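You operate a simulated robot arm through the tools that you are given. There is no shell and no other tool.

You are at the controls of a simulated robot arm. One attempt, no reset.

Task
Press the caps home on short tubes M97 and M95 and tape them on.
Fine: use the tape runner and put it back; leave the rack's other tubes as they are. Set down upright: tape runner.
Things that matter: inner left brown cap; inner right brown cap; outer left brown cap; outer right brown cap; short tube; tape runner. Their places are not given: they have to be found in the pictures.

Only the result counts: the job must be done as asked and must still hold three seconds after the hand-in. Knocking over, shifting, dropping, spilling or breaking anything else fails it. A push-on lid holds only when it is set on centred and level and pressed home; a screw cap is set on level and turned clockwise until tight.

Robot
A 6-joint arm with a two-finger parallel gripper, fixed in place. Base frame: the origin is at the foot of the arm, x ahead of it, y to its left, z up. Lengths are in mm, angles in degrees, forces in N, time in s.
Its first joint turns from -166.0 to 166.0 degrees. Payload 3.91 kg.
Tool frame: the origin (TCP) lies between the finger pads and is the grasp point; the fingertips stand 30 mm ahead of it; z points along the fingers, y is the line along which they close. The gripper opens to 110 mm. The fingers are 20 mm wide and 10 mm thick; the gripper's body (48 by 112 mm) begins 55 mm behind the TCP.
Orientation is that of the tool frame in the base frame, as a unit quaternion [x, y, z, w]. With the fingers straight down and closing along the base's y, the tool's x points along the base's -x, its y along +y and its z along -z.

Tools
- The arm moves only by the tool send_rows. Its argument "series" is a list of rows, each an object of numbers (a shift or turn left out is 0, a gripper value left out holds the last): "fingers": the opening, from 0 (shut) to 1 (fully open); "tx", "ty", "tz": the shift along the tool's x, y, z in cm; "wx", "wy", "wz": the turn, a rotation vector about the tool's x, y, z in degrees. In form: [{"fingers": .., "tx": .., "ty": .., "tz": .., "wx": .., "wy": .., "wz": ..}, ...]. A call has 1 to 20 rows; each row shifts and turns the commanded pose from where the row before left it, along the tool's axes as they then stand. Each row takes 0.2 s and may step no farther than 50 mm and 8.6 degrees from the row before; otherwise, or with a gripper value out of range, the whole call is refused. Where a pose cannot be reached the arm comes as near as it can. A force on the tool above 40 N (or 10 N above the force at the start of the call, whichever is more), or a blocked arm, ends the call early, and 0.2 s more pass. The fingers move at their own pace (about 153 mm/s each) and stop on an object; they squeeze with about 32 N. The grip force told is the motor's: it shows also when the fingers shut on nothing. Time passes only in rows, and 0.2 s behind the last, so rows that do not move let the fingers close. It gives the time, the measured TCP pose, the force on the tool (base axes), the opening and the grip force at its end, in the units of the frame above (readings bear some noise), with the torque about the TCP (base axes, N m) and any sound that the robot's microphone picked up, and new pictures: "pictures" is both (left out), scene, wrist or none.
- Cameras (640 x 400 px; columns grow to the right, rows downward): "scene" is fixed at [44.9, 496.8, 1718.7]; the picture's right is [-0.53, -0.85, 0.00], its down [-0.69, 0.43, -0.58] and it looks along [0.49, -0.31, -0.81] (base axes); focal length 312 px, centre (320, 200). "wrist" rides on the gripper at [72, 17, -103] in the tool frame; the picture's right is [-0.23, 0.97, 0.00], its down [-0.76, -0.18, -0.62] and it looks along [-0.61, -0.14, 0.78] (tool axes); focal length 222 px, centre (320, 200).
- point_at(camera, pixels): for up to 12 pixels [column, row] of the newest picture of that camera ("zoom" is the newest enlarged one), the place [x, y, z] in the base frame of the surface seen there, good to about 3 mm, but the place of the scene camera against the robot may be out by one fixed shift of up to 25 mm in any direction. The clock stands still meanwhile.
- zoom(camera, box): a new picture of the part [left, top, right, bottom] of that camera's present view, enlarged. The clock stands still meanwhile.
- hand_in(): hands the job in; it is judged then, once.

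Unless the task says otherwise, let go and move clear before handing in.

The tools are called after ">>>" as name(argument=value, ...) on one line, values as JSON. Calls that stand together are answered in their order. send_rows: Moves the arm, as the interface text tells. Its arguments: {"type":"object","properties":{"series":{"type":"array","items":{"type":"object","properties":{"fingers":{"type":"number"},"tx":{"type":"number"},"ty":{"type":"number"},"tz":{"type":"number"},"wx":{"type":"number"},"wy":{"type":"number"},"wz":{"type":"number"}}}},"pictures":{"type":"string","enum":["both","scene","wrist","none"]}},"required":["series"]} The other tools are called the same way: point_at (camera, pixels) gives the place of the surface under pixels of a picture; zoom (camera, box) takes an enlarged picture of a part of a camera's view; hand_in () hands the job in.

At the start:

```text
t: 0.0
tool_pos: [489.8, 340.9, 1258.5]
tool_rot: [0.0, 1.0, 0.0, 0.0]
ft_force: [-0.2, 0.5, -0.3]
wrist_torque: [0.0, -0.01, -0.02]
finger_gap: 109.9
grip_force: 0.0
```

scene: 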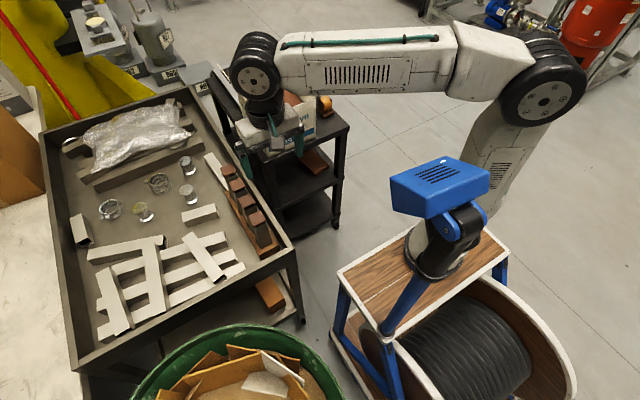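
wrist: 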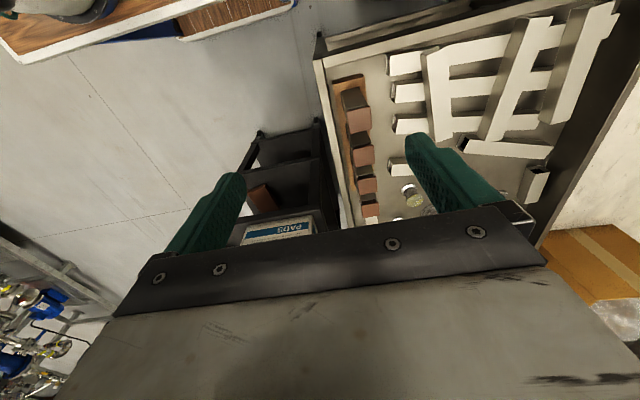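

The scene picture shows a table with white tubes and a wooden rack with brown caps around (245,215), and a shelf under the gripper. I'll enlarge these areas before moving.

>>> zoom(camera="scene", box=[180, 130, 300, 280])

>>> zoom(camera="scene", box=[40, 80, 300, 370])

>>> zoom(camera="wrist", box=[300, 60, 460, 240])

>>> zoom(camera="scene", box=[220, 70, 360, 230])

```text
2.67 times, centred on (240, 205) of scene
```

zoom: 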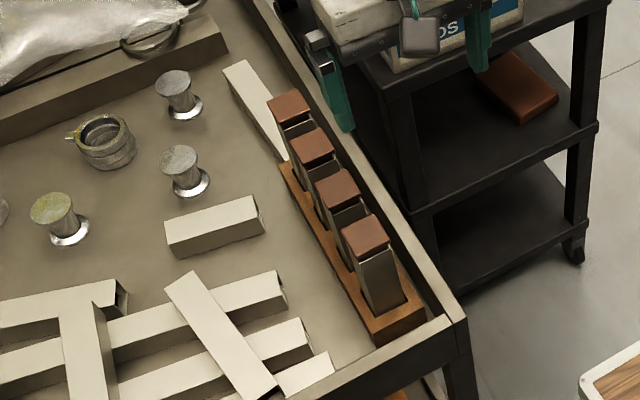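

```text
1.38 times, centred on (170, 225) of scene
```

zoom: 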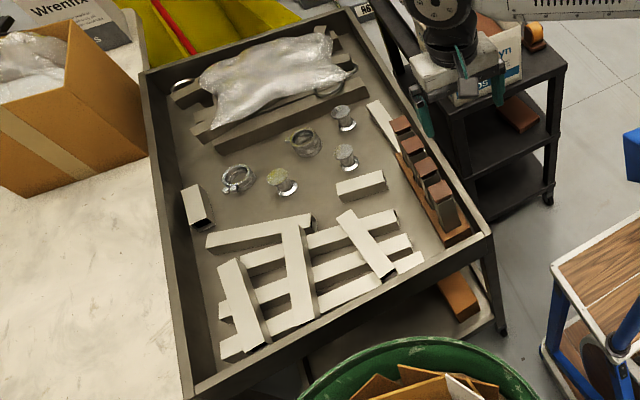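

```text
2.22 times, centred on (380, 150) of wrist
```

zoom: 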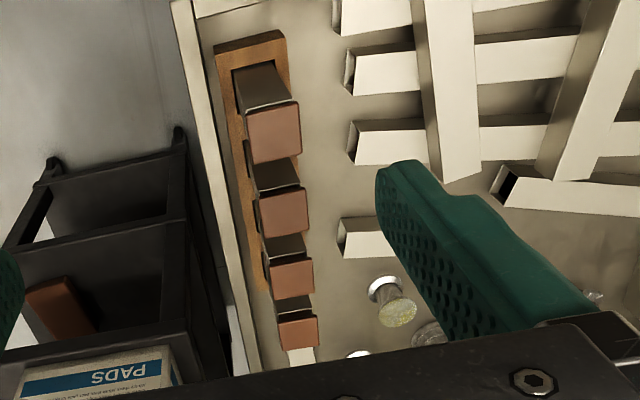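

```text
2.50 times, centred on (290, 150) of scene
```

zoom: 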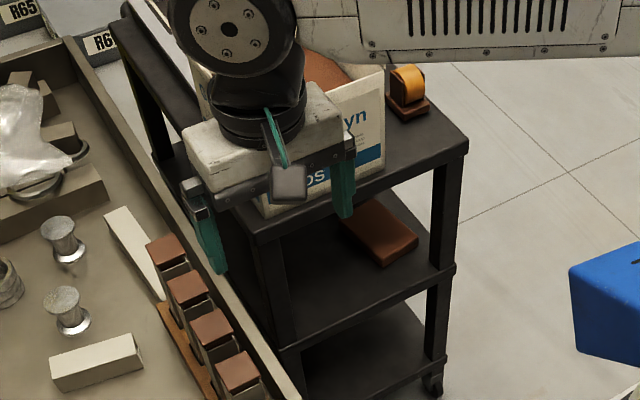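

Four brown caps sit on square tubes in a wooden rack around (240,200), and an orange tape runner stands on the cart at (325,105). I'll get 3D points for these.

>>> point_at(camera="scene", pixels=[[231, 169], [239, 184], [248, 200], [258, 218], [325, 105], [322, 112], [272, 252], [345, 125], [300, 165], [230, 240], [300, 230], [206, 160]])

>>> zoom(camera="scene", box=[220, 160, 290, 260])

>>> zoom(camera="scene", box=[300, 80, 360, 130])

>>> zoom(camera="scene", box=[60, 0, 220, 100])

```text
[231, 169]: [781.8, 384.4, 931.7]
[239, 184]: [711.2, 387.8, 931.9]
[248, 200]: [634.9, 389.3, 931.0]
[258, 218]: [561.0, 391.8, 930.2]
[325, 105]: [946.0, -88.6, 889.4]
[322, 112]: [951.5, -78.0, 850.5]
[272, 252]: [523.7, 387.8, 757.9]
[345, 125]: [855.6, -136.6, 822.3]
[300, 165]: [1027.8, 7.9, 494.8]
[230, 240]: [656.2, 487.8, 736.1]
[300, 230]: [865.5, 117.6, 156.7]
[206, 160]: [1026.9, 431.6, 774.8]
```

```text
4.00 times, centred on (255, 210) of scene
```

zoom: 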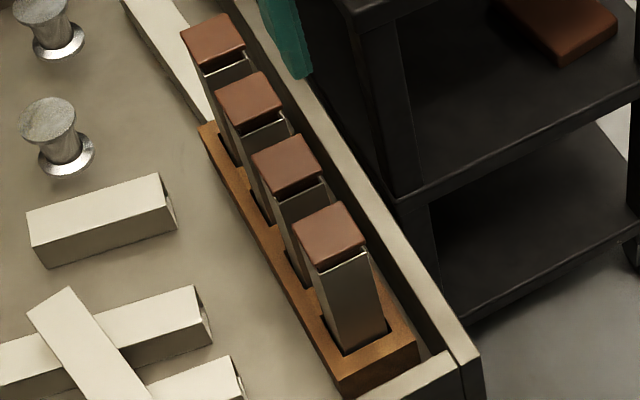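

```text
8.00 times, centred on (330, 105) of scene
```

zoom: 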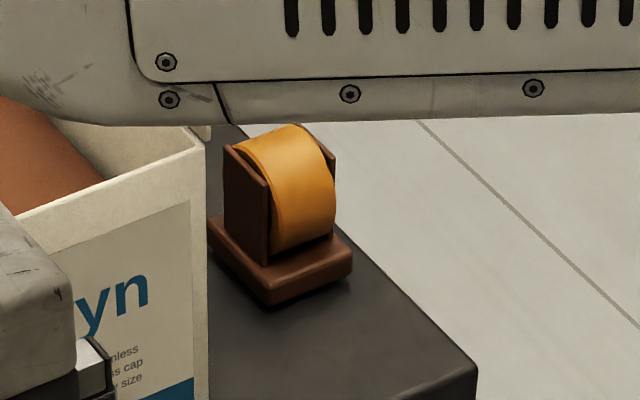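

```text
4.00 times, centred on (140, 50) of scene
```

zoom: 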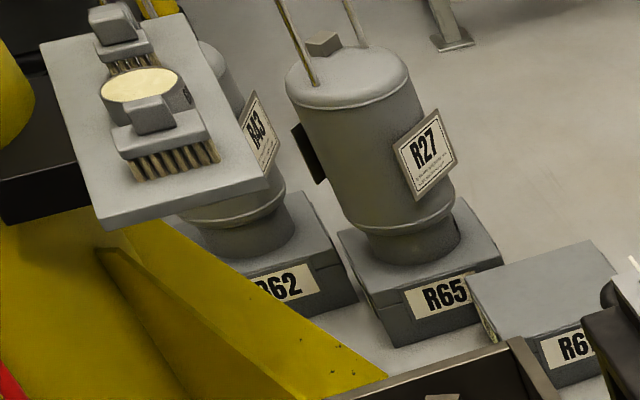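

The caps stand slightly proud of their tubes (tops at z≈931), and no labels show on the faces seen from the scene camera. I'll move the wrist camera to view the rack from its -y side, staying high.

>>> send_rows(series=[{"tx": -2.814, "ty": -2.414, "tz": 1.871}, {"tx": -2.814, "ty": -2.414, "tz": 1.871}, {"tx": -2.814, "ty": -2.414, "tz": 1.871}, {"tx": -2.814, "ty": -2.414, "tz": 1.871}, {"tx": -2.814, "ty": -2.414, "tz": 1.871}, {"tx": -2.814, "ty": -2.414, "tz": 1.871}, {"tx": -2.814, "ty": -2.414, "tz": 1.871}, {"wz": -8.1818}, {"wz": -8.1818}, {"wz": -8.1818}, {"wz": -8.1818}, {"wz": -8.1818}, {"wz": -8.1818}, {"wz": -8.1818}, {"wz": -8.1818}, {"wz": -8.1818}, {"wz": -8.1818}, {"wz": -8.1818}])

```text
t: 3.8
tool_pos: [686.7, 172.9, 1128.4]
tool_rot: [0.708, -0.706, 0.0, 0.0]
ft_force: [0.3, -0.1, -0.6]
wrist_torque: [0.0, -0.02, 0.01]
finger_gap: 110.0
grip_force: 0.0
```

scene: 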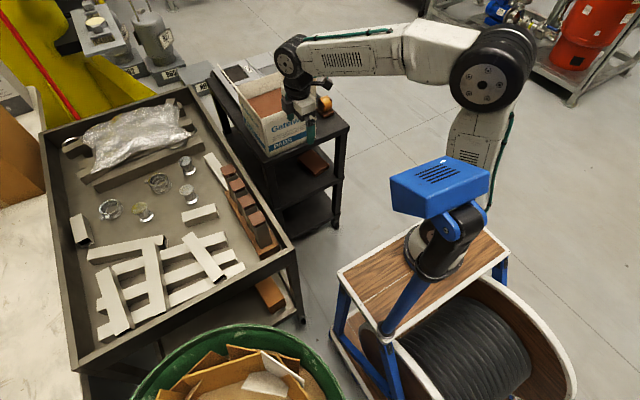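
wrist: 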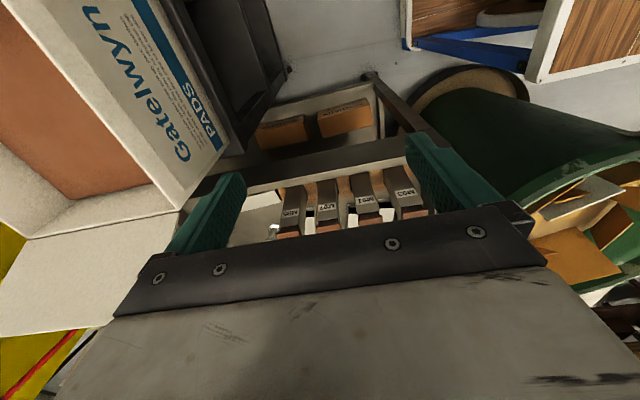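

Labels on the -y faces of the tubes are visible at about (290–405, 190–215) in the wrist view. Enlarging them.

>>> zoom(camera="wrist", box=[260, 160, 440, 250])

>>> zoom(camera="scene", box=[300, 80, 350, 125])

>>> zoom(camera="scene", box=[210, 55, 350, 170])

```text
3.56 times, centred on (350, 205) of wrist
```

zoom: 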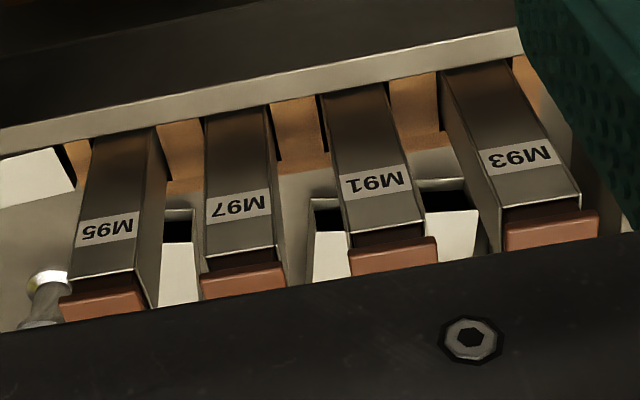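

```text
8.89 times, centred on (325, 102) of scene
```

zoom: 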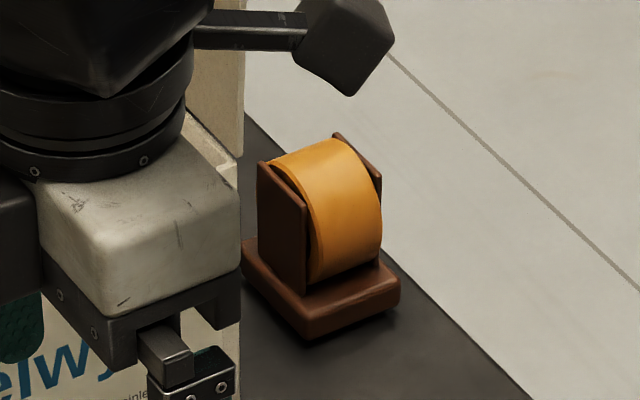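

```text
3.48 times, centred on (280, 112) of scene
```

zoom: 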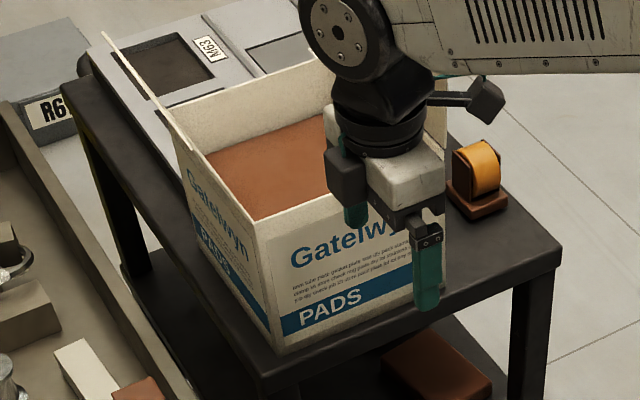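

The labels read M95, M97, M91, M93 from left to right in the upside-down view, so M95 is at x≈782, M97 at x≈711, M91 at x≈635 and M93 at x≈561. I'll move closer above M97 and M95 to locate the caps accurately with the wrist camera.

>>> send_rows(series=[{"tx": -3.7, "ty": -1.06, "tz": 2.0}, {"tx": -3.7, "ty": -1.06, "tz": 2.0}, {"tx": -3.7, "ty": -1.06, "tz": 2.0}, {"tx": -3.7, "ty": -1.06, "tz": 2.0}, {"tx": -3.7, "ty": -1.06, "tz": 2.0}])

```text
t: 5.0
tool_pos: [739.4, 358.9, 1027.0]
tool_rot: [-0.706, 0.708, -0.001, 0.001]
ft_force: [-0.4, -0.5, 0.9]
wrist_torque: [0.02, 0.0, -0.02]
finger_gap: 109.8
grip_force: 0.0
```

scene: 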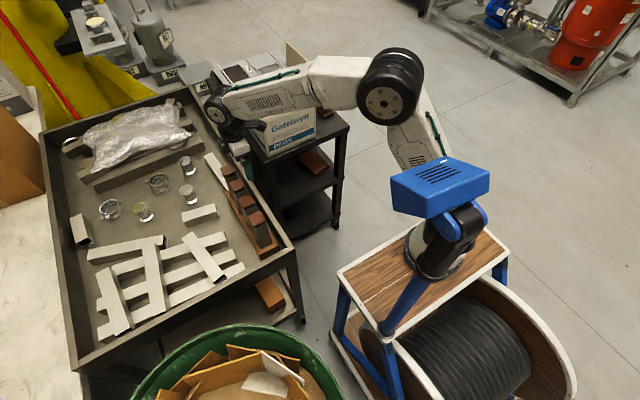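
wrist: 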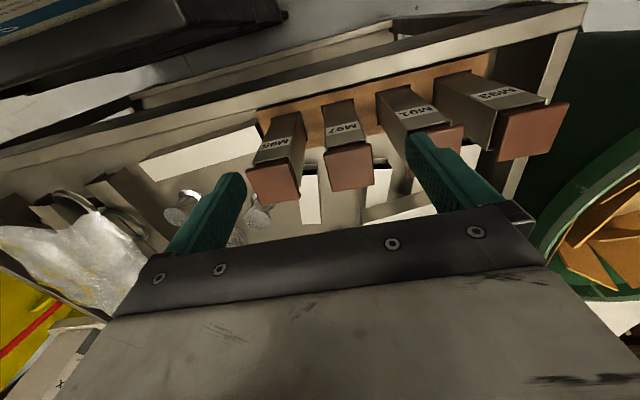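

M95's cap is at about (275,183) and M97's at (350,167) in the wrist view. I'll enlarge and take points on them.

>>> zoom(camera="wrist", box=[230, 90, 410, 205])

>>> point_at(camera="wrist", pixels=[[275, 183], [350, 168], [247, 172], [295, 165], [300, 196], [255, 202], [328, 153], [367, 147], [372, 182], [333, 189], [525, 135], [278, 140]])

>>> point_at(camera="scene", pixels=[[231, 169], [239, 184], [248, 200], [258, 218]])

```text
3.48 times, centred on (320, 148) of wrist
```

zoom: 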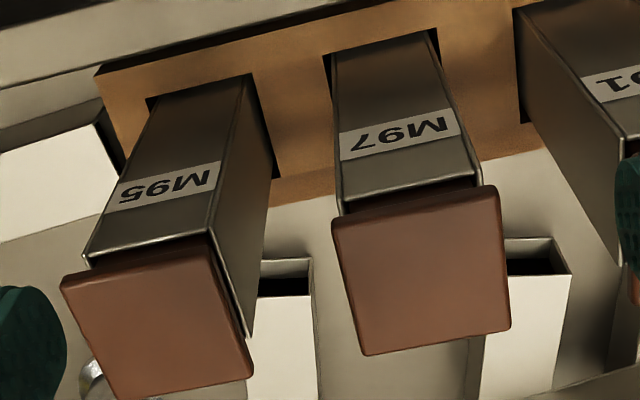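

```text
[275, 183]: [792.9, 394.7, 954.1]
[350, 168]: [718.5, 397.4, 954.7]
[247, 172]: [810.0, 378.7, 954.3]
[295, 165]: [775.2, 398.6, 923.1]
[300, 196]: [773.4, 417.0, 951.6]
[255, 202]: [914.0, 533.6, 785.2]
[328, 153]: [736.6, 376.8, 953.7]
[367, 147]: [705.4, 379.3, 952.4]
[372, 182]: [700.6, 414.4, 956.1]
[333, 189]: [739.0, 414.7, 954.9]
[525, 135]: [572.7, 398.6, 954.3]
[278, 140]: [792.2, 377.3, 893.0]
```

```text
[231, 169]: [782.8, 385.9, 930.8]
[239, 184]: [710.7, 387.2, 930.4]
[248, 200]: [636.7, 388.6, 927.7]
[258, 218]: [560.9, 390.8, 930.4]
```

Wrist and scene points differ by about (8, 9, 24) mm, so I'll trust the wrist camera. I'll measure cap corners and tube edges precisely in the enlarged view.

>>> point_at(camera="zoom", pixels=[[338, 226], [490, 194], [504, 322], [366, 347], [415, 270], [68, 292], [200, 250], [246, 372], [118, 394], [155, 320], [348, 205], [474, 178]])

>>> point_at(camera="zoom", pixels=[[92, 252], [206, 228], [250, 330], [345, 130], [440, 110], [332, 60], [430, 35], [100, 80], [280, 190], [470, 150], [300, 120], [60, 50]])

```text
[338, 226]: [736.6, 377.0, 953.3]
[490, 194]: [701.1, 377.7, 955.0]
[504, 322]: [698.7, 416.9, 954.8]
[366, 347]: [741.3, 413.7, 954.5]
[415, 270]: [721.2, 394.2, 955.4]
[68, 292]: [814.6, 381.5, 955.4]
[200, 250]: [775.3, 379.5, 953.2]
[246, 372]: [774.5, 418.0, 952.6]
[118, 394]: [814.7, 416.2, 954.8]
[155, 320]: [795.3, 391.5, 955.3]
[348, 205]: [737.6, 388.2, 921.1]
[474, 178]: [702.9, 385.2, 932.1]
```

```text
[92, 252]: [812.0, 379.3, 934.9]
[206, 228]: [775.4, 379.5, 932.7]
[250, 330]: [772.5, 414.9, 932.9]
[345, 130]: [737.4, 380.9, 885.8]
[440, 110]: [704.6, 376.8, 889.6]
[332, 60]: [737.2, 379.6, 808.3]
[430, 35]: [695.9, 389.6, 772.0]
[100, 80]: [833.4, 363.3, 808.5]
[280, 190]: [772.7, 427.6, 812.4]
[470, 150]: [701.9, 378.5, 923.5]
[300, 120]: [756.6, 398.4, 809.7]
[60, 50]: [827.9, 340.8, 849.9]
```

Both caps are centred over their tubes: M97's cap centre is about (719.5, 396.5) and M95's about (794.5, 398), with tops at 954.5 and tube rims near 933. I'll close the fingers to a narrow gap, centre over M97 and press down slowly.

>>> send_rows(series=[{"fingers": 0.1}, {"tx": -3.76, "ty": 1.99}, {"tz": 1.35}, {"tz": 1.35}, {}])

```text
t: 6.2
tool_pos: [719.7, 395.4, 1003.2]
tool_rot: [0.707, -0.707, 0.0, 0.001]
ft_force: [-0.6, 0.6, 0.4]
wrist_torque: [0.01, 0.0, -0.03]
finger_gap: 11.3
grip_force: 0.1
```

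scene: 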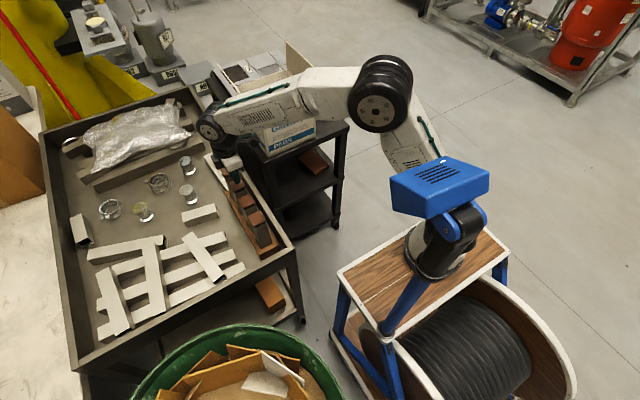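
wrist: 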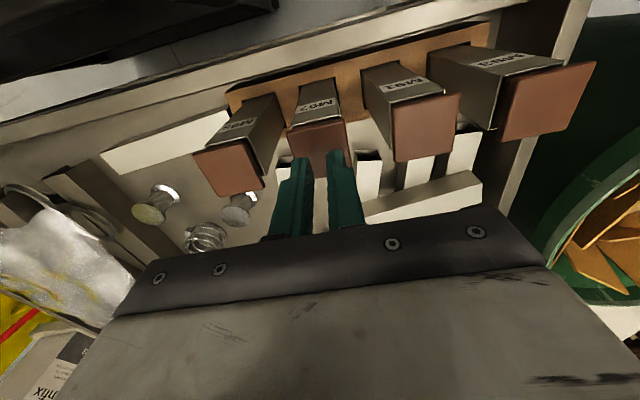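

The narrowed fingertips are centred over M97's cap (around (320,155) in the wrist view). Now pressing down in small steps.

>>> send_rows(series=[{"tz": 0.5}, {"tz": 0.5}, {"tz": 0.3}, {"tz": 0.2}, {"tz": 0.2}, {"tz": 0.2}, {"tz": 0.2}, {"tz": 0.2}, {"tz": 0.2}, {"tz": 0.2}, {"tz": 0.2}, {"tz": 0.2}, {"tz": 0.2}])

```text
t: 8.9
tool_pos: [720.5, 396.7, 972.8]
tool_rot: [-0.707, 0.707, -0.001, 0.002]
ft_force: [-2.0, -3.5, 11.5]
wrist_torque: [-0.15, 0.21, 0.02]
finger_gap: 12.1
grip_force: 0.8
stopped in row 13: the force on the tool passed its limit at 44 N (the readings are from after the stop); the commanded pose is now the measured one
```

scene: 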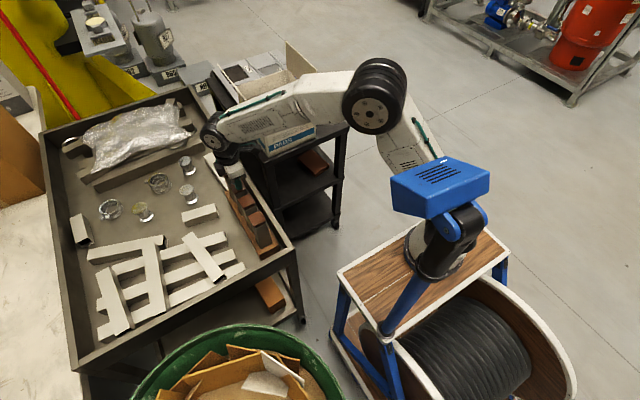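
wrist: 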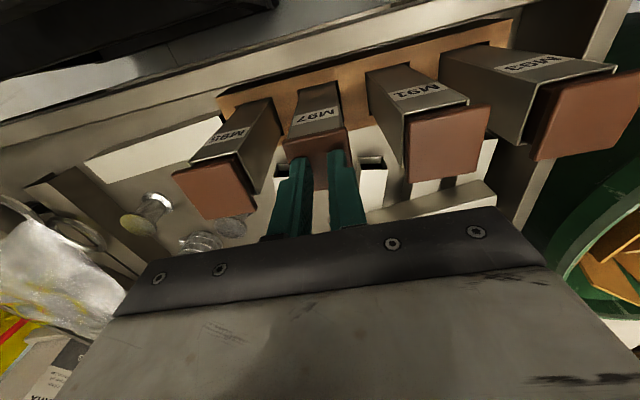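

The force stopped at 44 N with the fingertips at z≈943, about 12 mm below the original cap top. Zooming in to see whether the cap is seated on M97.

>>> zoom(camera="wrist", box=[230, 80, 410, 195])

>>> point_at(camera="wrist", pixels=[[320, 145], [290, 140], [348, 135], [318, 130]])

```text
3.48 times, centred on (320, 138) of wrist
```

zoom: 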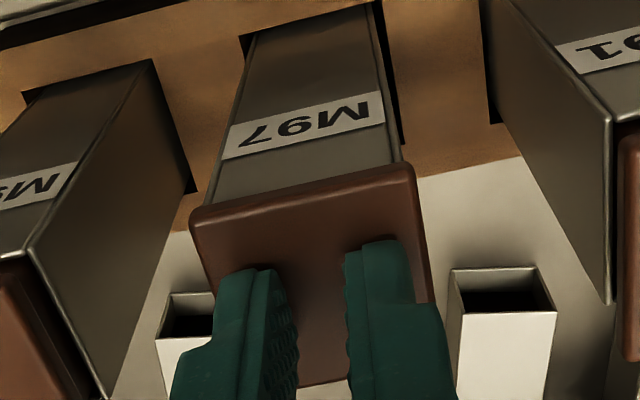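

```text
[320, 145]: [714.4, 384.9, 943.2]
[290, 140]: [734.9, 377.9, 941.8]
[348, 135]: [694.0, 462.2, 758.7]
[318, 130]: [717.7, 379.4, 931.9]
```

M97's cap now appears flush on the tube rim (lip at (300,190) in zoom, top at z≈943). I'll press once more to confirm it is hard against the stop.

>>> send_rows(series=[{"tz": 0.1}, {"tz": 0.1}, {"tz": 0.1}, {"tz": 0.1}, {"tz": 0.1}, {"tz": 0.1}, {"tz": 0.1}, {"tz": 0.1}], pictures="wrist")

```text
t: 9.7
tool_pos: [720.9, 396.1, 973.5]
tool_rot: [-0.706, 0.708, -0.001, 0.006]
ft_force: [-2.7, -2.5, 14.1]
wrist_torque: [-0.23, 0.24, -0.02]
finger_gap: 12.2
grip_force: 1.2
stopped in row 3: the force on the tool passed its limit at 42 N (the readings are from after the stop); the commanded pose is now the measured one
```

wrist: 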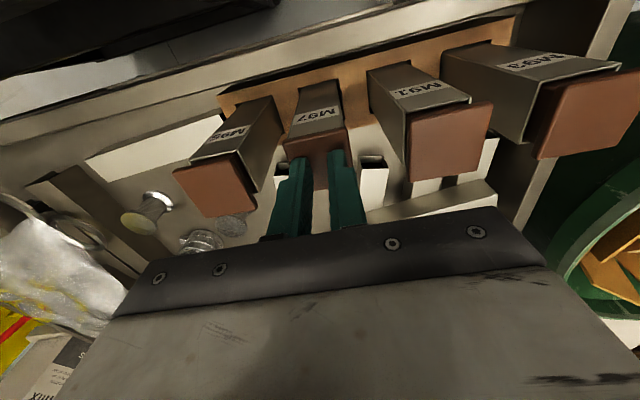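

The cap is hard against its stop (42 N with no further travel), so M97 is home. Now lifting and moving over M95's cap at about (794.5, 397.5).

>>> send_rows(series=[{"tz": -2.0}, {"tz": -2.0, "wx": -0.5, "wy": 0.4}, {"ty": -3.68, "tx": -0.07}, {"ty": -3.68, "tx": -0.07}, {"tz": 0.8}, {}])

```text
t: 11.1
tool_pos: [795.5, 398.8, 1003.1]
tool_rot: [0.707, -0.707, 0.0, -0.001]
ft_force: [-0.8, 0.3, -0.2]
wrist_torque: [0.03, 0.01, 0.01]
finger_gap: 11.1
grip_force: 0.0
```

scene: 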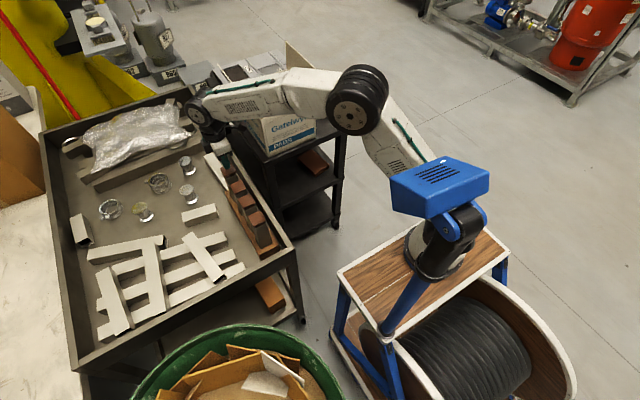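
wrist: 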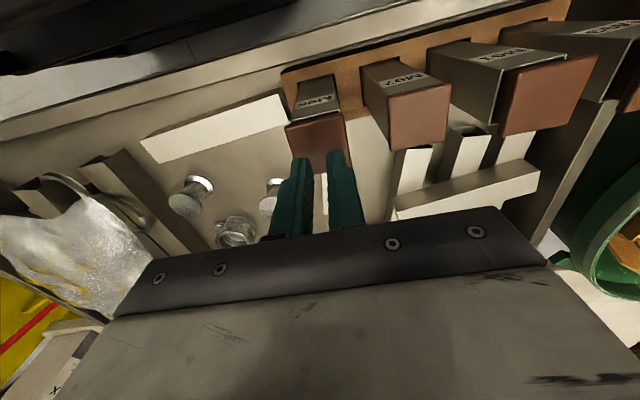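

The fingertips are centred over M95's cap near (318,135) in the wrist view, and M97's cap looks level. Pressing M95's cap now.

>>> send_rows(series=[{"tz": 0.5, "tx": 0.08, "ty": 0.08}, {"tz": 0.5}, {"tz": 0.3}, {"tz": 0.2}, {"tz": 0.2}, {"tz": 0.2}, {"tz": 0.2}, {"tz": 0.2}, {"tz": 0.2}, {"tz": 0.2}, {"tz": 0.2}, {"tz": 0.2}, {"tz": 0.2}])

```text
t: 13.9
tool_pos: [793.1, 397.2, 972.2]
tool_rot: [0.707, -0.707, 0.0, -0.001]
ft_force: [-0.4, 2.6, 22.5]
wrist_torque: [0.1, 0.07, 0.02]
finger_gap: 10.8
grip_force: 0.0
```

scene: 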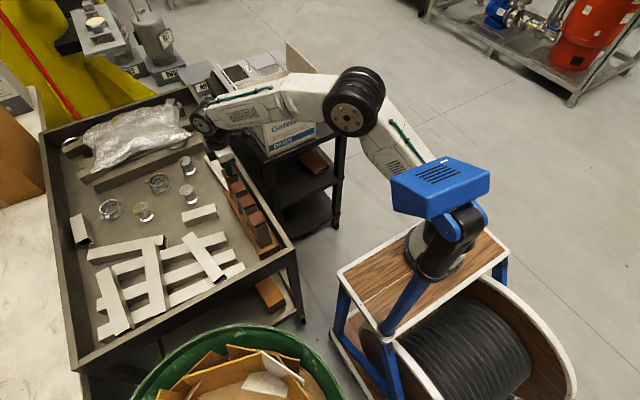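
wrist: 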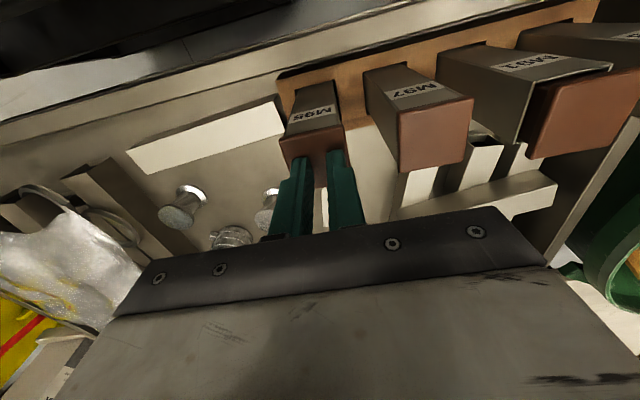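

Fingertips are at z≈942 with 22 N and no stop yet. I'll keep pressing in 1 mm steps until it is hard.

>>> send_rows(series=[{"tz": 0.1}, {"tz": 0.1}, {"tz": 0.1}, {"tz": 0.1}, {"tz": 0.1}, {"tz": 0.1}, {"tz": 0.1}, {"tz": 0.1}], pictures="wrist")

>>> zoom(camera="wrist", box=[250, 50, 500, 200])

```text
t: 14.6
tool_pos: [794.6, 396.3, 973.0]
tool_rot: [0.707, -0.707, 0.001, -0.002]
ft_force: [-2.4, 0.2, 9.3]
wrist_torque: [-0.01, 0.13, -0.04]
finger_gap: 11.9
grip_force: 0.6
stopped in row 3: the force on the tool passed its limit at 42 N (the readings are from after the stop); the commanded pose is now the measured one
```

wrist: 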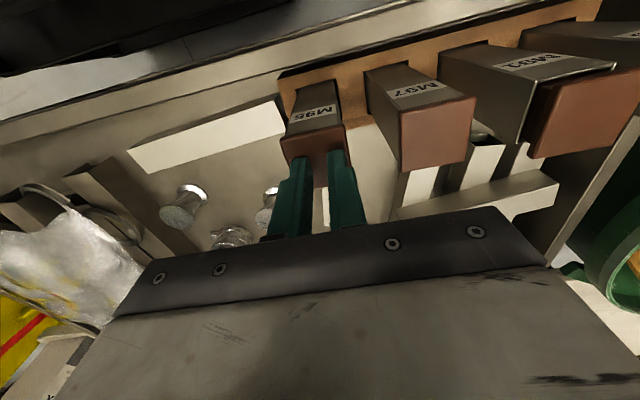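

```text
2.56 times, centred on (375, 125) of wrist
```

zoom: 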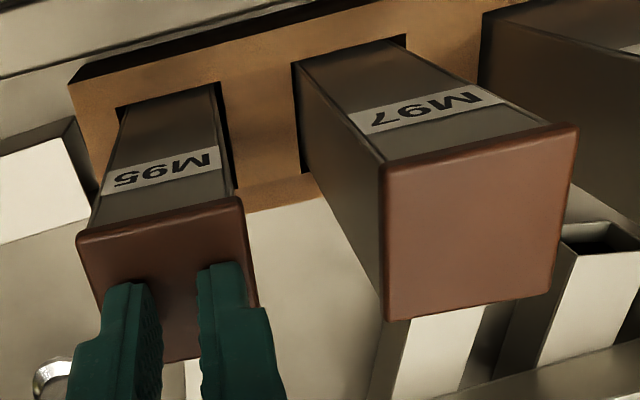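

M97's cap is flush and level in the zoom, and M95's looks seated too. One more confirming push on M95, then lift away.

>>> send_rows(series=[{"tz": 0.1}, {"tz": 0.1}, {"tz": 0.1}, {"tz": 0.1}, {"tz": 0.1}, {"tz": 0.1}], pictures="none")

```text
t: 15.5
tool_pos: [795.3, 399.5, 974.2]
tool_rot: [0.707, -0.707, 0.001, -0.005]
ft_force: [-2.3, -1.9, 12.5]
wrist_torque: [-0.16, 0.21, -0.01]
finger_gap: 12.3
grip_force: 1.4
stopped in row 4: the force on the tool passed its limit at 41 N (the readings are from after the stop); the commanded pose is now the measured one
```

Both caps are home. Next I'll check heights around the cart (box, flap, runner) before travelling there.

>>> send_rows(series=[{"tz": -3.0, "wx": 0.4, "wy": -0.4}, {"tz": -4.0}, {"tz": -4.0}, {"tz": -4.0}])

>>> point_at(camera="scene", pixels=[[288, 42], [309, 70], [243, 92], [265, 130], [250, 70], [312, 118], [325, 105], [322, 112], [330, 108], [215, 75], [345, 125], [325, 98]])

```text
t: 16.5
tool_pos: [792.5, 397.0, 1122.1]
tool_rot: [-0.707, 0.708, 0.0, 0.009]
ft_force: [0.0, -0.3, -0.2]
wrist_torque: [-0.01, 0.01, 0.01]
finger_gap: 11.1
grip_force: 0.1
```

scene: 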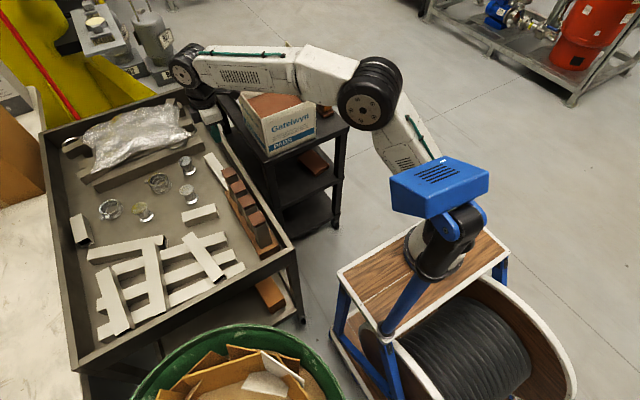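
wrist: 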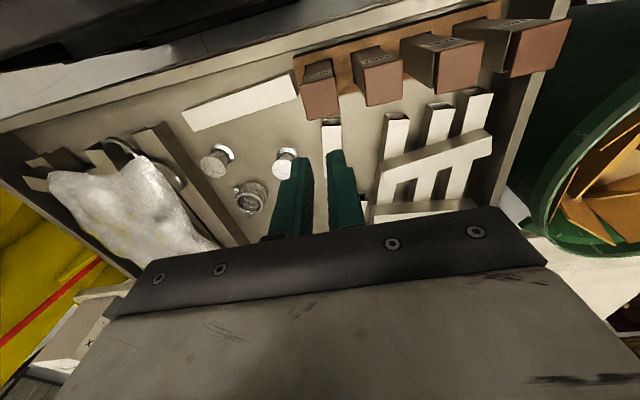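

```text
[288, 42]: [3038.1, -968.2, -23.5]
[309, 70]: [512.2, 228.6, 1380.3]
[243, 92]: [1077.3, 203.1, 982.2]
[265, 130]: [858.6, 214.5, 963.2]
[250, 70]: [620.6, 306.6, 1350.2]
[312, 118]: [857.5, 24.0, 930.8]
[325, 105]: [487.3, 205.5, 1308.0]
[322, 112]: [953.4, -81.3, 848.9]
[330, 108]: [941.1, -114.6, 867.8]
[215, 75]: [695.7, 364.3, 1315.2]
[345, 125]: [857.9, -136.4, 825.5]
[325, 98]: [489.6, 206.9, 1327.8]
```

I over-corrected the tilt by about 0.8° and will fix that. I'll look at the box and flaps on the cart before moving past.

>>> zoom(camera="scene", box=[190, 30, 360, 160])

```text
3.08 times, centred on (275, 95) of scene
```

zoom: 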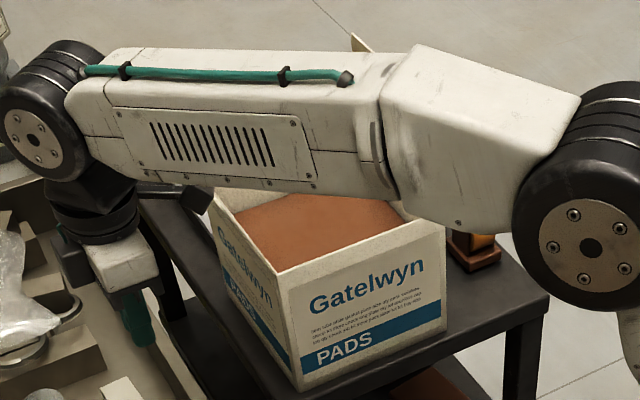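

The box (Gatelwyn) occupies roughly x 860–1085, y 33–225, up to z≈1010, with a tall flap on its far side. I'll pass in front of it at x≈740–790 and z≈1122, then yaw the tool back.

>>> send_rows(series=[{"tx": 4.54, "ty": 0.52, "wx": -0.73, "wy": 0.73}, {"tx": 4.54, "ty": 0.52}, {"tx": 4.54, "ty": 0.52}, {"tx": 4.54, "ty": 0.52}, {"tx": 4.54, "ty": 0.52}, {"tx": 4.54, "ty": 0.52}, {"tx": 4.54, "ty": 0.52}, {"tx": 4.54, "ty": 0.52}, {"tx": 4.54, "ty": 0.52}, {"tx": 4.54, "ty": 0.52}, {"wz": 8.2}, {"wz": 8.2}, {"wz": 8.2}, {"wz": 8.2}, {"wz": 8.2}, {"wz": 8.2}, {"wz": 8.2}, {"wz": 8.2}, {"wz": 8.2}, {"wz": 8.2}])

```text
t: 20.7
tool_pos: [741.1, -55.9, 1121.3]
tool_rot: [-0.069, 0.998, 0.0, 0.001]
ft_force: [0.1, 0.0, -0.1]
wrist_torque: [0.0, 0.02, 0.02]
finger_gap: 11.1
grip_force: 0.1
```

scene: 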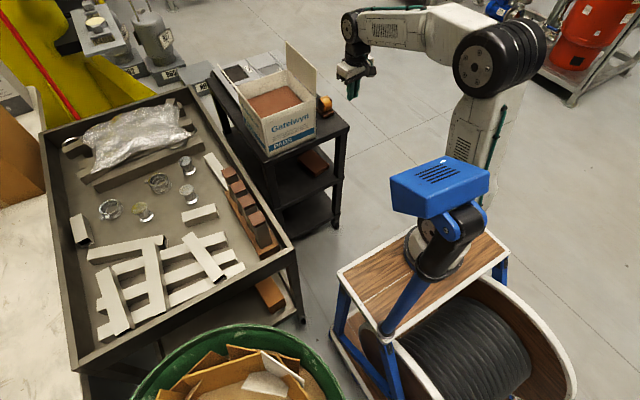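
wrist: 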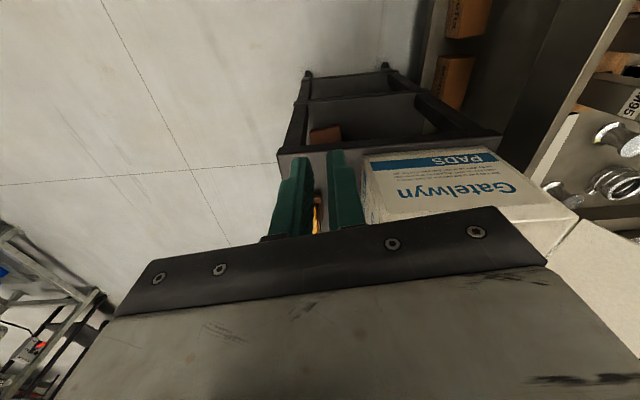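

The runner at (325,105) and an upright flap at (300,75) beside it are both visible in the scene view. Zooming in and measuring.

>>> zoom(camera="scene", box=[265, 35, 355, 135])

>>> point_at(camera="scene", pixels=[[287, 45], [300, 75], [314, 68], [314, 103], [296, 72], [318, 100], [330, 97], [325, 105], [333, 108], [322, 114], [317, 108], [312, 116]])

>>> zoom(camera="scene", box=[310, 88, 340, 122])

```text
4.00 times, centred on (310, 85) of scene
```

zoom: 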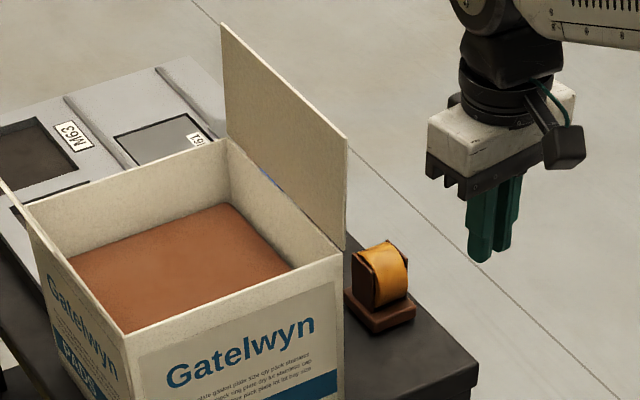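

```text
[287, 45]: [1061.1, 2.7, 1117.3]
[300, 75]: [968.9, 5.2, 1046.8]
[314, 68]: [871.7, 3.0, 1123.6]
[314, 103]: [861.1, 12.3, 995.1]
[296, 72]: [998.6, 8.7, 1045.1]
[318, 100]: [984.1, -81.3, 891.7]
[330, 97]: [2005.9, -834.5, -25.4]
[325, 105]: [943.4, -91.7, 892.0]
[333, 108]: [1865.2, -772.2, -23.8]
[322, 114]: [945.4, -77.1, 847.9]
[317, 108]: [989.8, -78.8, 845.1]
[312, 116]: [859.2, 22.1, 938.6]
```

```text
11.76 times, centred on (325, 105) of scene
```

zoom: 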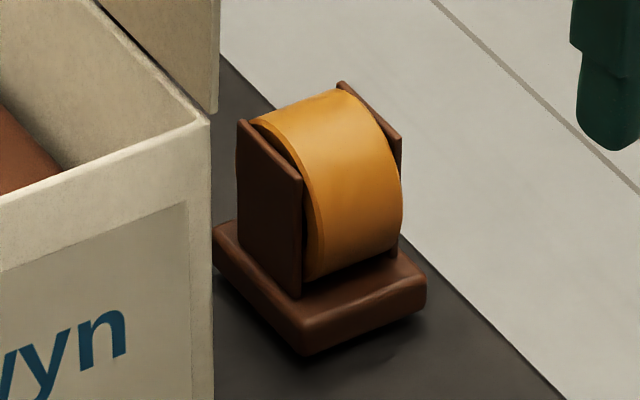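

The flap is a vertical sheet at about y≈14 and z up to ≈1147; the runner's cheeks face ±y at about (955, -72). I'll finish the yaw and move the wrist camera closer, keeping away from the flap.

>>> send_rows(series=[{"wz": 7.9}, {"tx": -4.0, "ty": -0.65, "tz": 2.0}, {"tx": -4.0, "ty": -0.65, "tz": 2.0}, {"tx": -4.0, "ty": -0.65, "tz": 2.0}, {}])

```text
t: 21.9
tool_pos: [860.2, -74.7, 1059.7]
tool_rot: [0.0, 1.0, 0.001, 0.001]
ft_force: [-0.3, -0.1, -0.1]
wrist_torque: [0.02, -0.05, 0.0]
finger_gap: 11.0
grip_force: 0.1
```

scene: 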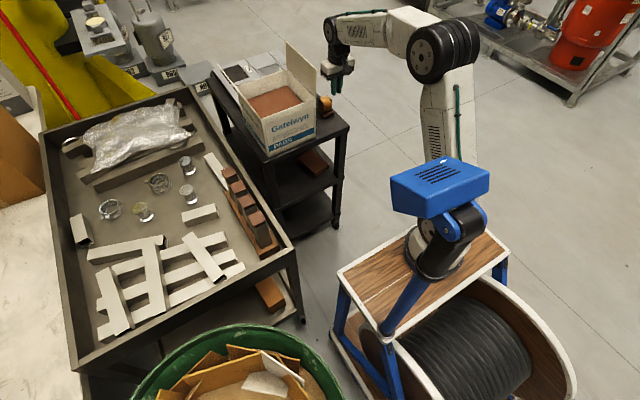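
wrist: 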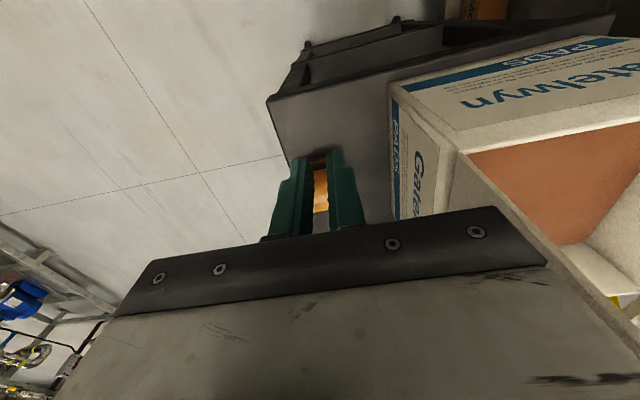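

The runner is hidden behind the closed fingers at (320,190). I'll open the fingers to see between them.

>>> send_rows(series=[{"fingers": 0.9, "ty": -0.4}, {"tx": -2.0, "tz": 1.5}, {"tx": -2.0, "tz": 1.5}, {}])

>>> zoom(camera="wrist", box=[230, 80, 420, 230])

```text
t: 22.9
tool_pos: [901.3, -78.4, 1029.7]
tool_rot: [0.0, 1.0, 0.0, 0.001]
ft_force: [0.4, 1.1, -0.2]
wrist_torque: [-0.01, 0.01, 0.02]
finger_gap: 98.9
grip_force: 0.2
```

scene: 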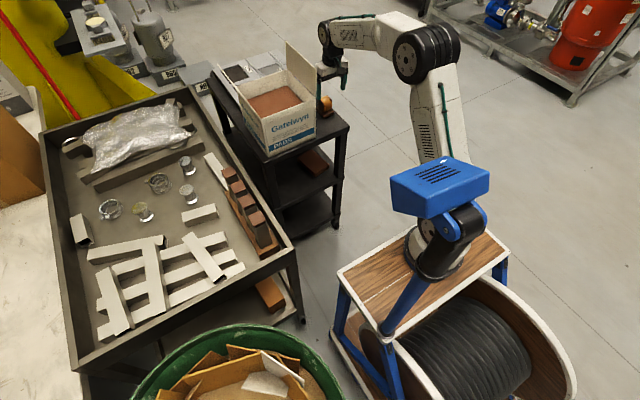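
wrist: 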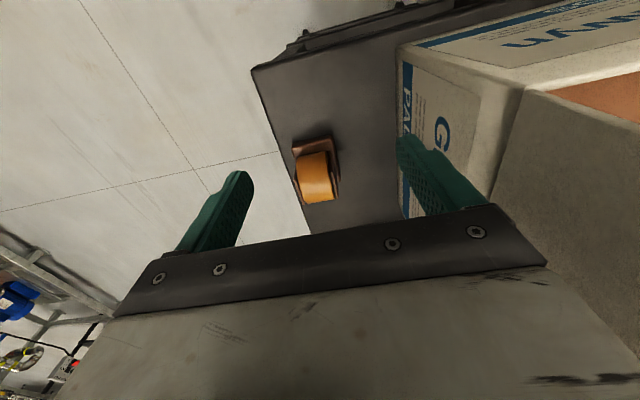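

```text
2.67 times, centred on (325, 155) of wrist
```

zoom: 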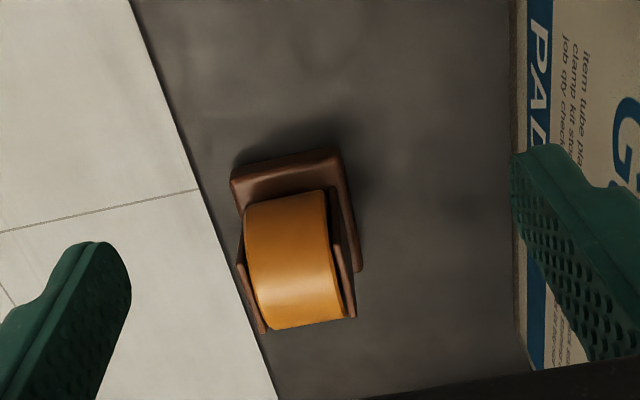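

The runner shows clearly at (318,175) in the wrist view: a base plate, two thin cheeks and an orange roll, close to the cart's -y edge. Measuring it.

>>> zoom(camera="wrist", box=[282, 125, 352, 210])

>>> point_at(camera="wrist", pixels=[[296, 145], [332, 138], [337, 174], [318, 182], [303, 185], [329, 182], [312, 158], [298, 200], [324, 200], [340, 200], [410, 110], [290, 165]])

```text
4.71 times, centred on (317, 168) of wrist
```

zoom: 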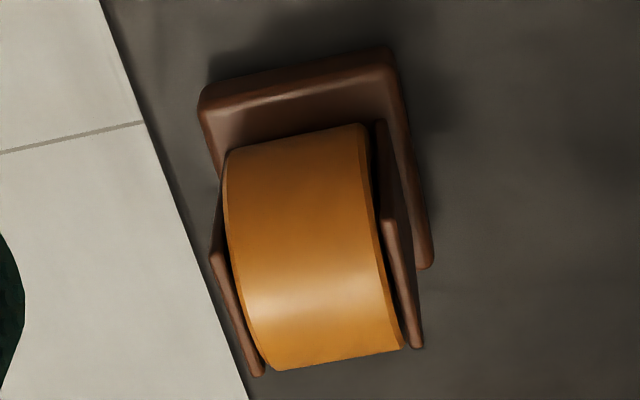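

```text
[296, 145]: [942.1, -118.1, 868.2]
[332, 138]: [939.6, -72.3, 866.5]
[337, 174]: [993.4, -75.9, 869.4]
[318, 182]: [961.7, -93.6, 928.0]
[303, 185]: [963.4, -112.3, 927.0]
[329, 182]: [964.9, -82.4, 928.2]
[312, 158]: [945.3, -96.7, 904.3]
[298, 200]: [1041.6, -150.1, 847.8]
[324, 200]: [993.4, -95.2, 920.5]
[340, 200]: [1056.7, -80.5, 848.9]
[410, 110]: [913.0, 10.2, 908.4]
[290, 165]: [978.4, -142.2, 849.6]
```

Cart top is z≈848; the runner's base spans roughly x 940–998, y -119 to -72, and its roll top is at z≈928 with centre y≈-96. I'll measure the cheeks more precisely for a grasp along y.

>>> point_at(camera="zoom", pixels=[[215, 255], [238, 320], [257, 372], [388, 225], [400, 270], [417, 344], [395, 330], [378, 200], [426, 262], [400, 100], [208, 115], [330, 365]])

>>> point_at(camera="zoom", pixels=[[385, 60], [212, 92], [300, 135], [235, 158], [365, 130], [300, 250], [300, 310], [245, 300], [390, 310], [372, 160], [250, 360], [410, 320]])

```text
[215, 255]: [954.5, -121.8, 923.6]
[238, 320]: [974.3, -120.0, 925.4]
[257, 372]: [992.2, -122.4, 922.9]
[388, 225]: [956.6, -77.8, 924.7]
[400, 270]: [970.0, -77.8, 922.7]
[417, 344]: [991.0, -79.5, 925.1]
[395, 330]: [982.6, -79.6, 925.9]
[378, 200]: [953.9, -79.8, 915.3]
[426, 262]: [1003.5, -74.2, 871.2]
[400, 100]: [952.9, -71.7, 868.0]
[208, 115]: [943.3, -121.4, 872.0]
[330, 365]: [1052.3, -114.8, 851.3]
```

```text
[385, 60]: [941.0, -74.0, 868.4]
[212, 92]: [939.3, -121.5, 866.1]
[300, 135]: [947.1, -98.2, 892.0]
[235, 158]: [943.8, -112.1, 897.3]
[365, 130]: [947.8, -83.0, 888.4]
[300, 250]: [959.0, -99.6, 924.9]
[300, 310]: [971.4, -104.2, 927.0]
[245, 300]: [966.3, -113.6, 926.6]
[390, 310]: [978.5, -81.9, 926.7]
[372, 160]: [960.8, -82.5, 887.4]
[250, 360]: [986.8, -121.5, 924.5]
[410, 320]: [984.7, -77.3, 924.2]
```

The cheeks span y -121.5 to -77.5 (centre about -98.5), x 954–992, with tops at z≈924. I'll position above at (968, -98.5) with fingers open and check the view before descending.

>>> send_rows(series=[{"tx": -3.335, "ty": -1.005, "tz": 1.0}, {"tx": -3.335, "ty": -1.005, "tz": 1.0}, {"tz": 2.5}, {"tz": 2.5}, {}])

>>> zoom(camera="wrist", box=[200, 100, 440, 250])

```text
t: 24.1
tool_pos: [968.6, -101.0, 961.9]
tool_rot: [0.0, 1.0, 0.001, 0.001]
ft_force: [-0.3, -0.3, -1.9]
wrist_torque: [-0.01, 0.02, 0.03]
finger_gap: 98.8
grip_force: 0.1
```

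scene: 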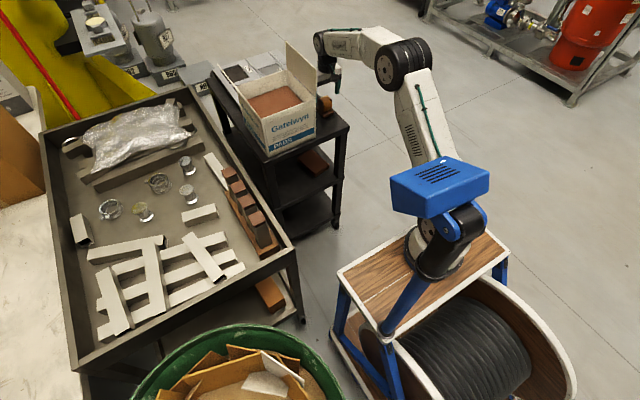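
wrist: 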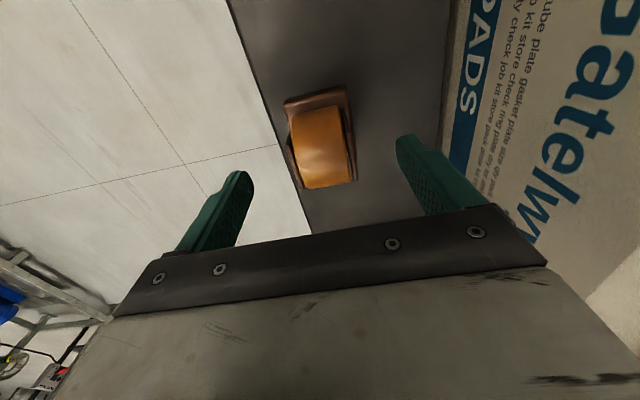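

```text
2.67 times, centred on (320, 175) of wrist
```

zoom: 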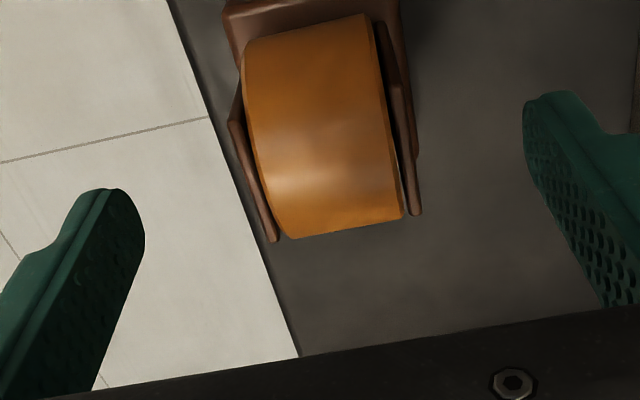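

The runner sits between the open fingers at (320,145). I'll re-measure cheeks at this closer range.

>>> point_at(camera="zoom", pixels=[[235, 130], [255, 185], [272, 232], [395, 110], [404, 150], [415, 207], [250, 100], [390, 180], [408, 140], [228, 15], [400, 20], [330, 200]])

```text
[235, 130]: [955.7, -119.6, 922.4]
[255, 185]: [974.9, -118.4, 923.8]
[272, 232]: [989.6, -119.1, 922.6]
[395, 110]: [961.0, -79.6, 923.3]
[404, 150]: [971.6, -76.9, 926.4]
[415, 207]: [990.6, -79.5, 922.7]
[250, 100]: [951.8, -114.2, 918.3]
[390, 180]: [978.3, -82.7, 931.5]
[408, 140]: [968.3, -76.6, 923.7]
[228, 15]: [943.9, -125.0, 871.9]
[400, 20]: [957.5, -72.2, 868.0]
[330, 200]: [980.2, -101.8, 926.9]
```

Centre remains y≈-98.7. Descending with fingertips along the cheeks to TCP z≈907, then closing.

>>> send_rows(series=[{"tz": 2.0}, {"tz": 2.0}, {"tz": 1.3}, {}, {}])

>>> zoom(camera="wrist", box=[200, 60, 440, 230])

```text
t: 25.3
tool_pos: [969.2, -100.6, 909.2]
tool_rot: [0.0, 1.0, 0.001, 0.001]
ft_force: [0.3, -0.5, 1.3]
wrist_torque: [0.0, -0.04, -0.04]
finger_gap: 98.8
grip_force: 0.0
```

scene: 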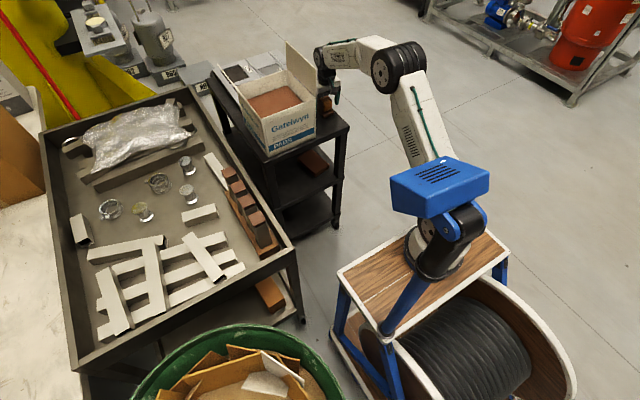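
wrist: 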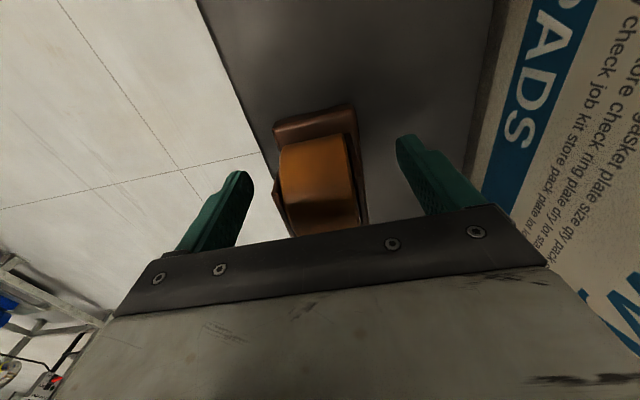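

```text
2.35 times, centred on (320, 145) of wrist
```

zoom: 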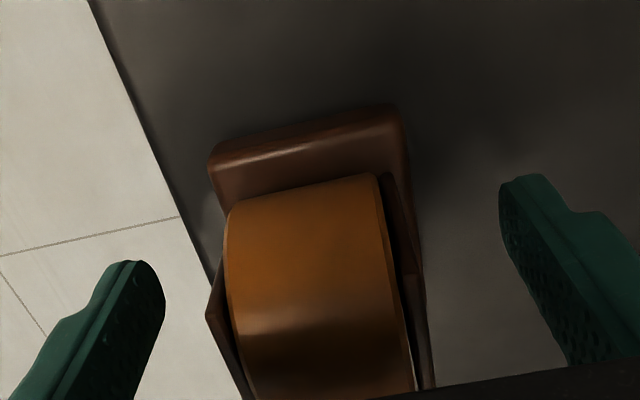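

The runner is between the fingers with clearance on both sides. I'll shift 2 mm in +y to centre and close gently in stages.

>>> send_rows(series=[{"ty": 0.2}, {"fingers": 0.55}, {"fingers": 0.5}, {"fingers": 0.45}, {"fingers": 0.42}, {"fingers": 0.4}, {"fingers": 0.38}, {"fingers": 0.3}, {"fingers": 0.2}, {}])

```text
t: 27.5
tool_pos: [968.7, -98.8, 906.5]
tool_rot: [0.0, 1.0, -0.001, 0.001]
ft_force: [0.2, -1.1, 0.5]
wrist_torque: [-0.01, -0.02, -0.07]
finger_gap: 45.7
grip_force: 32.2
```

scene: 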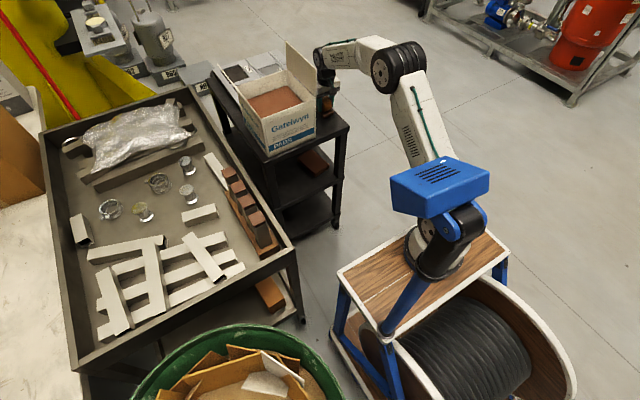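
wrist: 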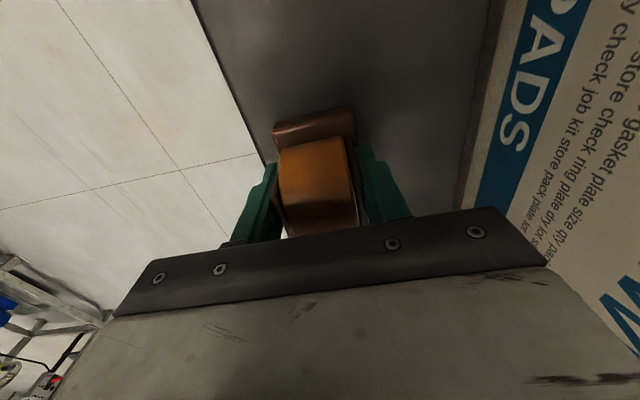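

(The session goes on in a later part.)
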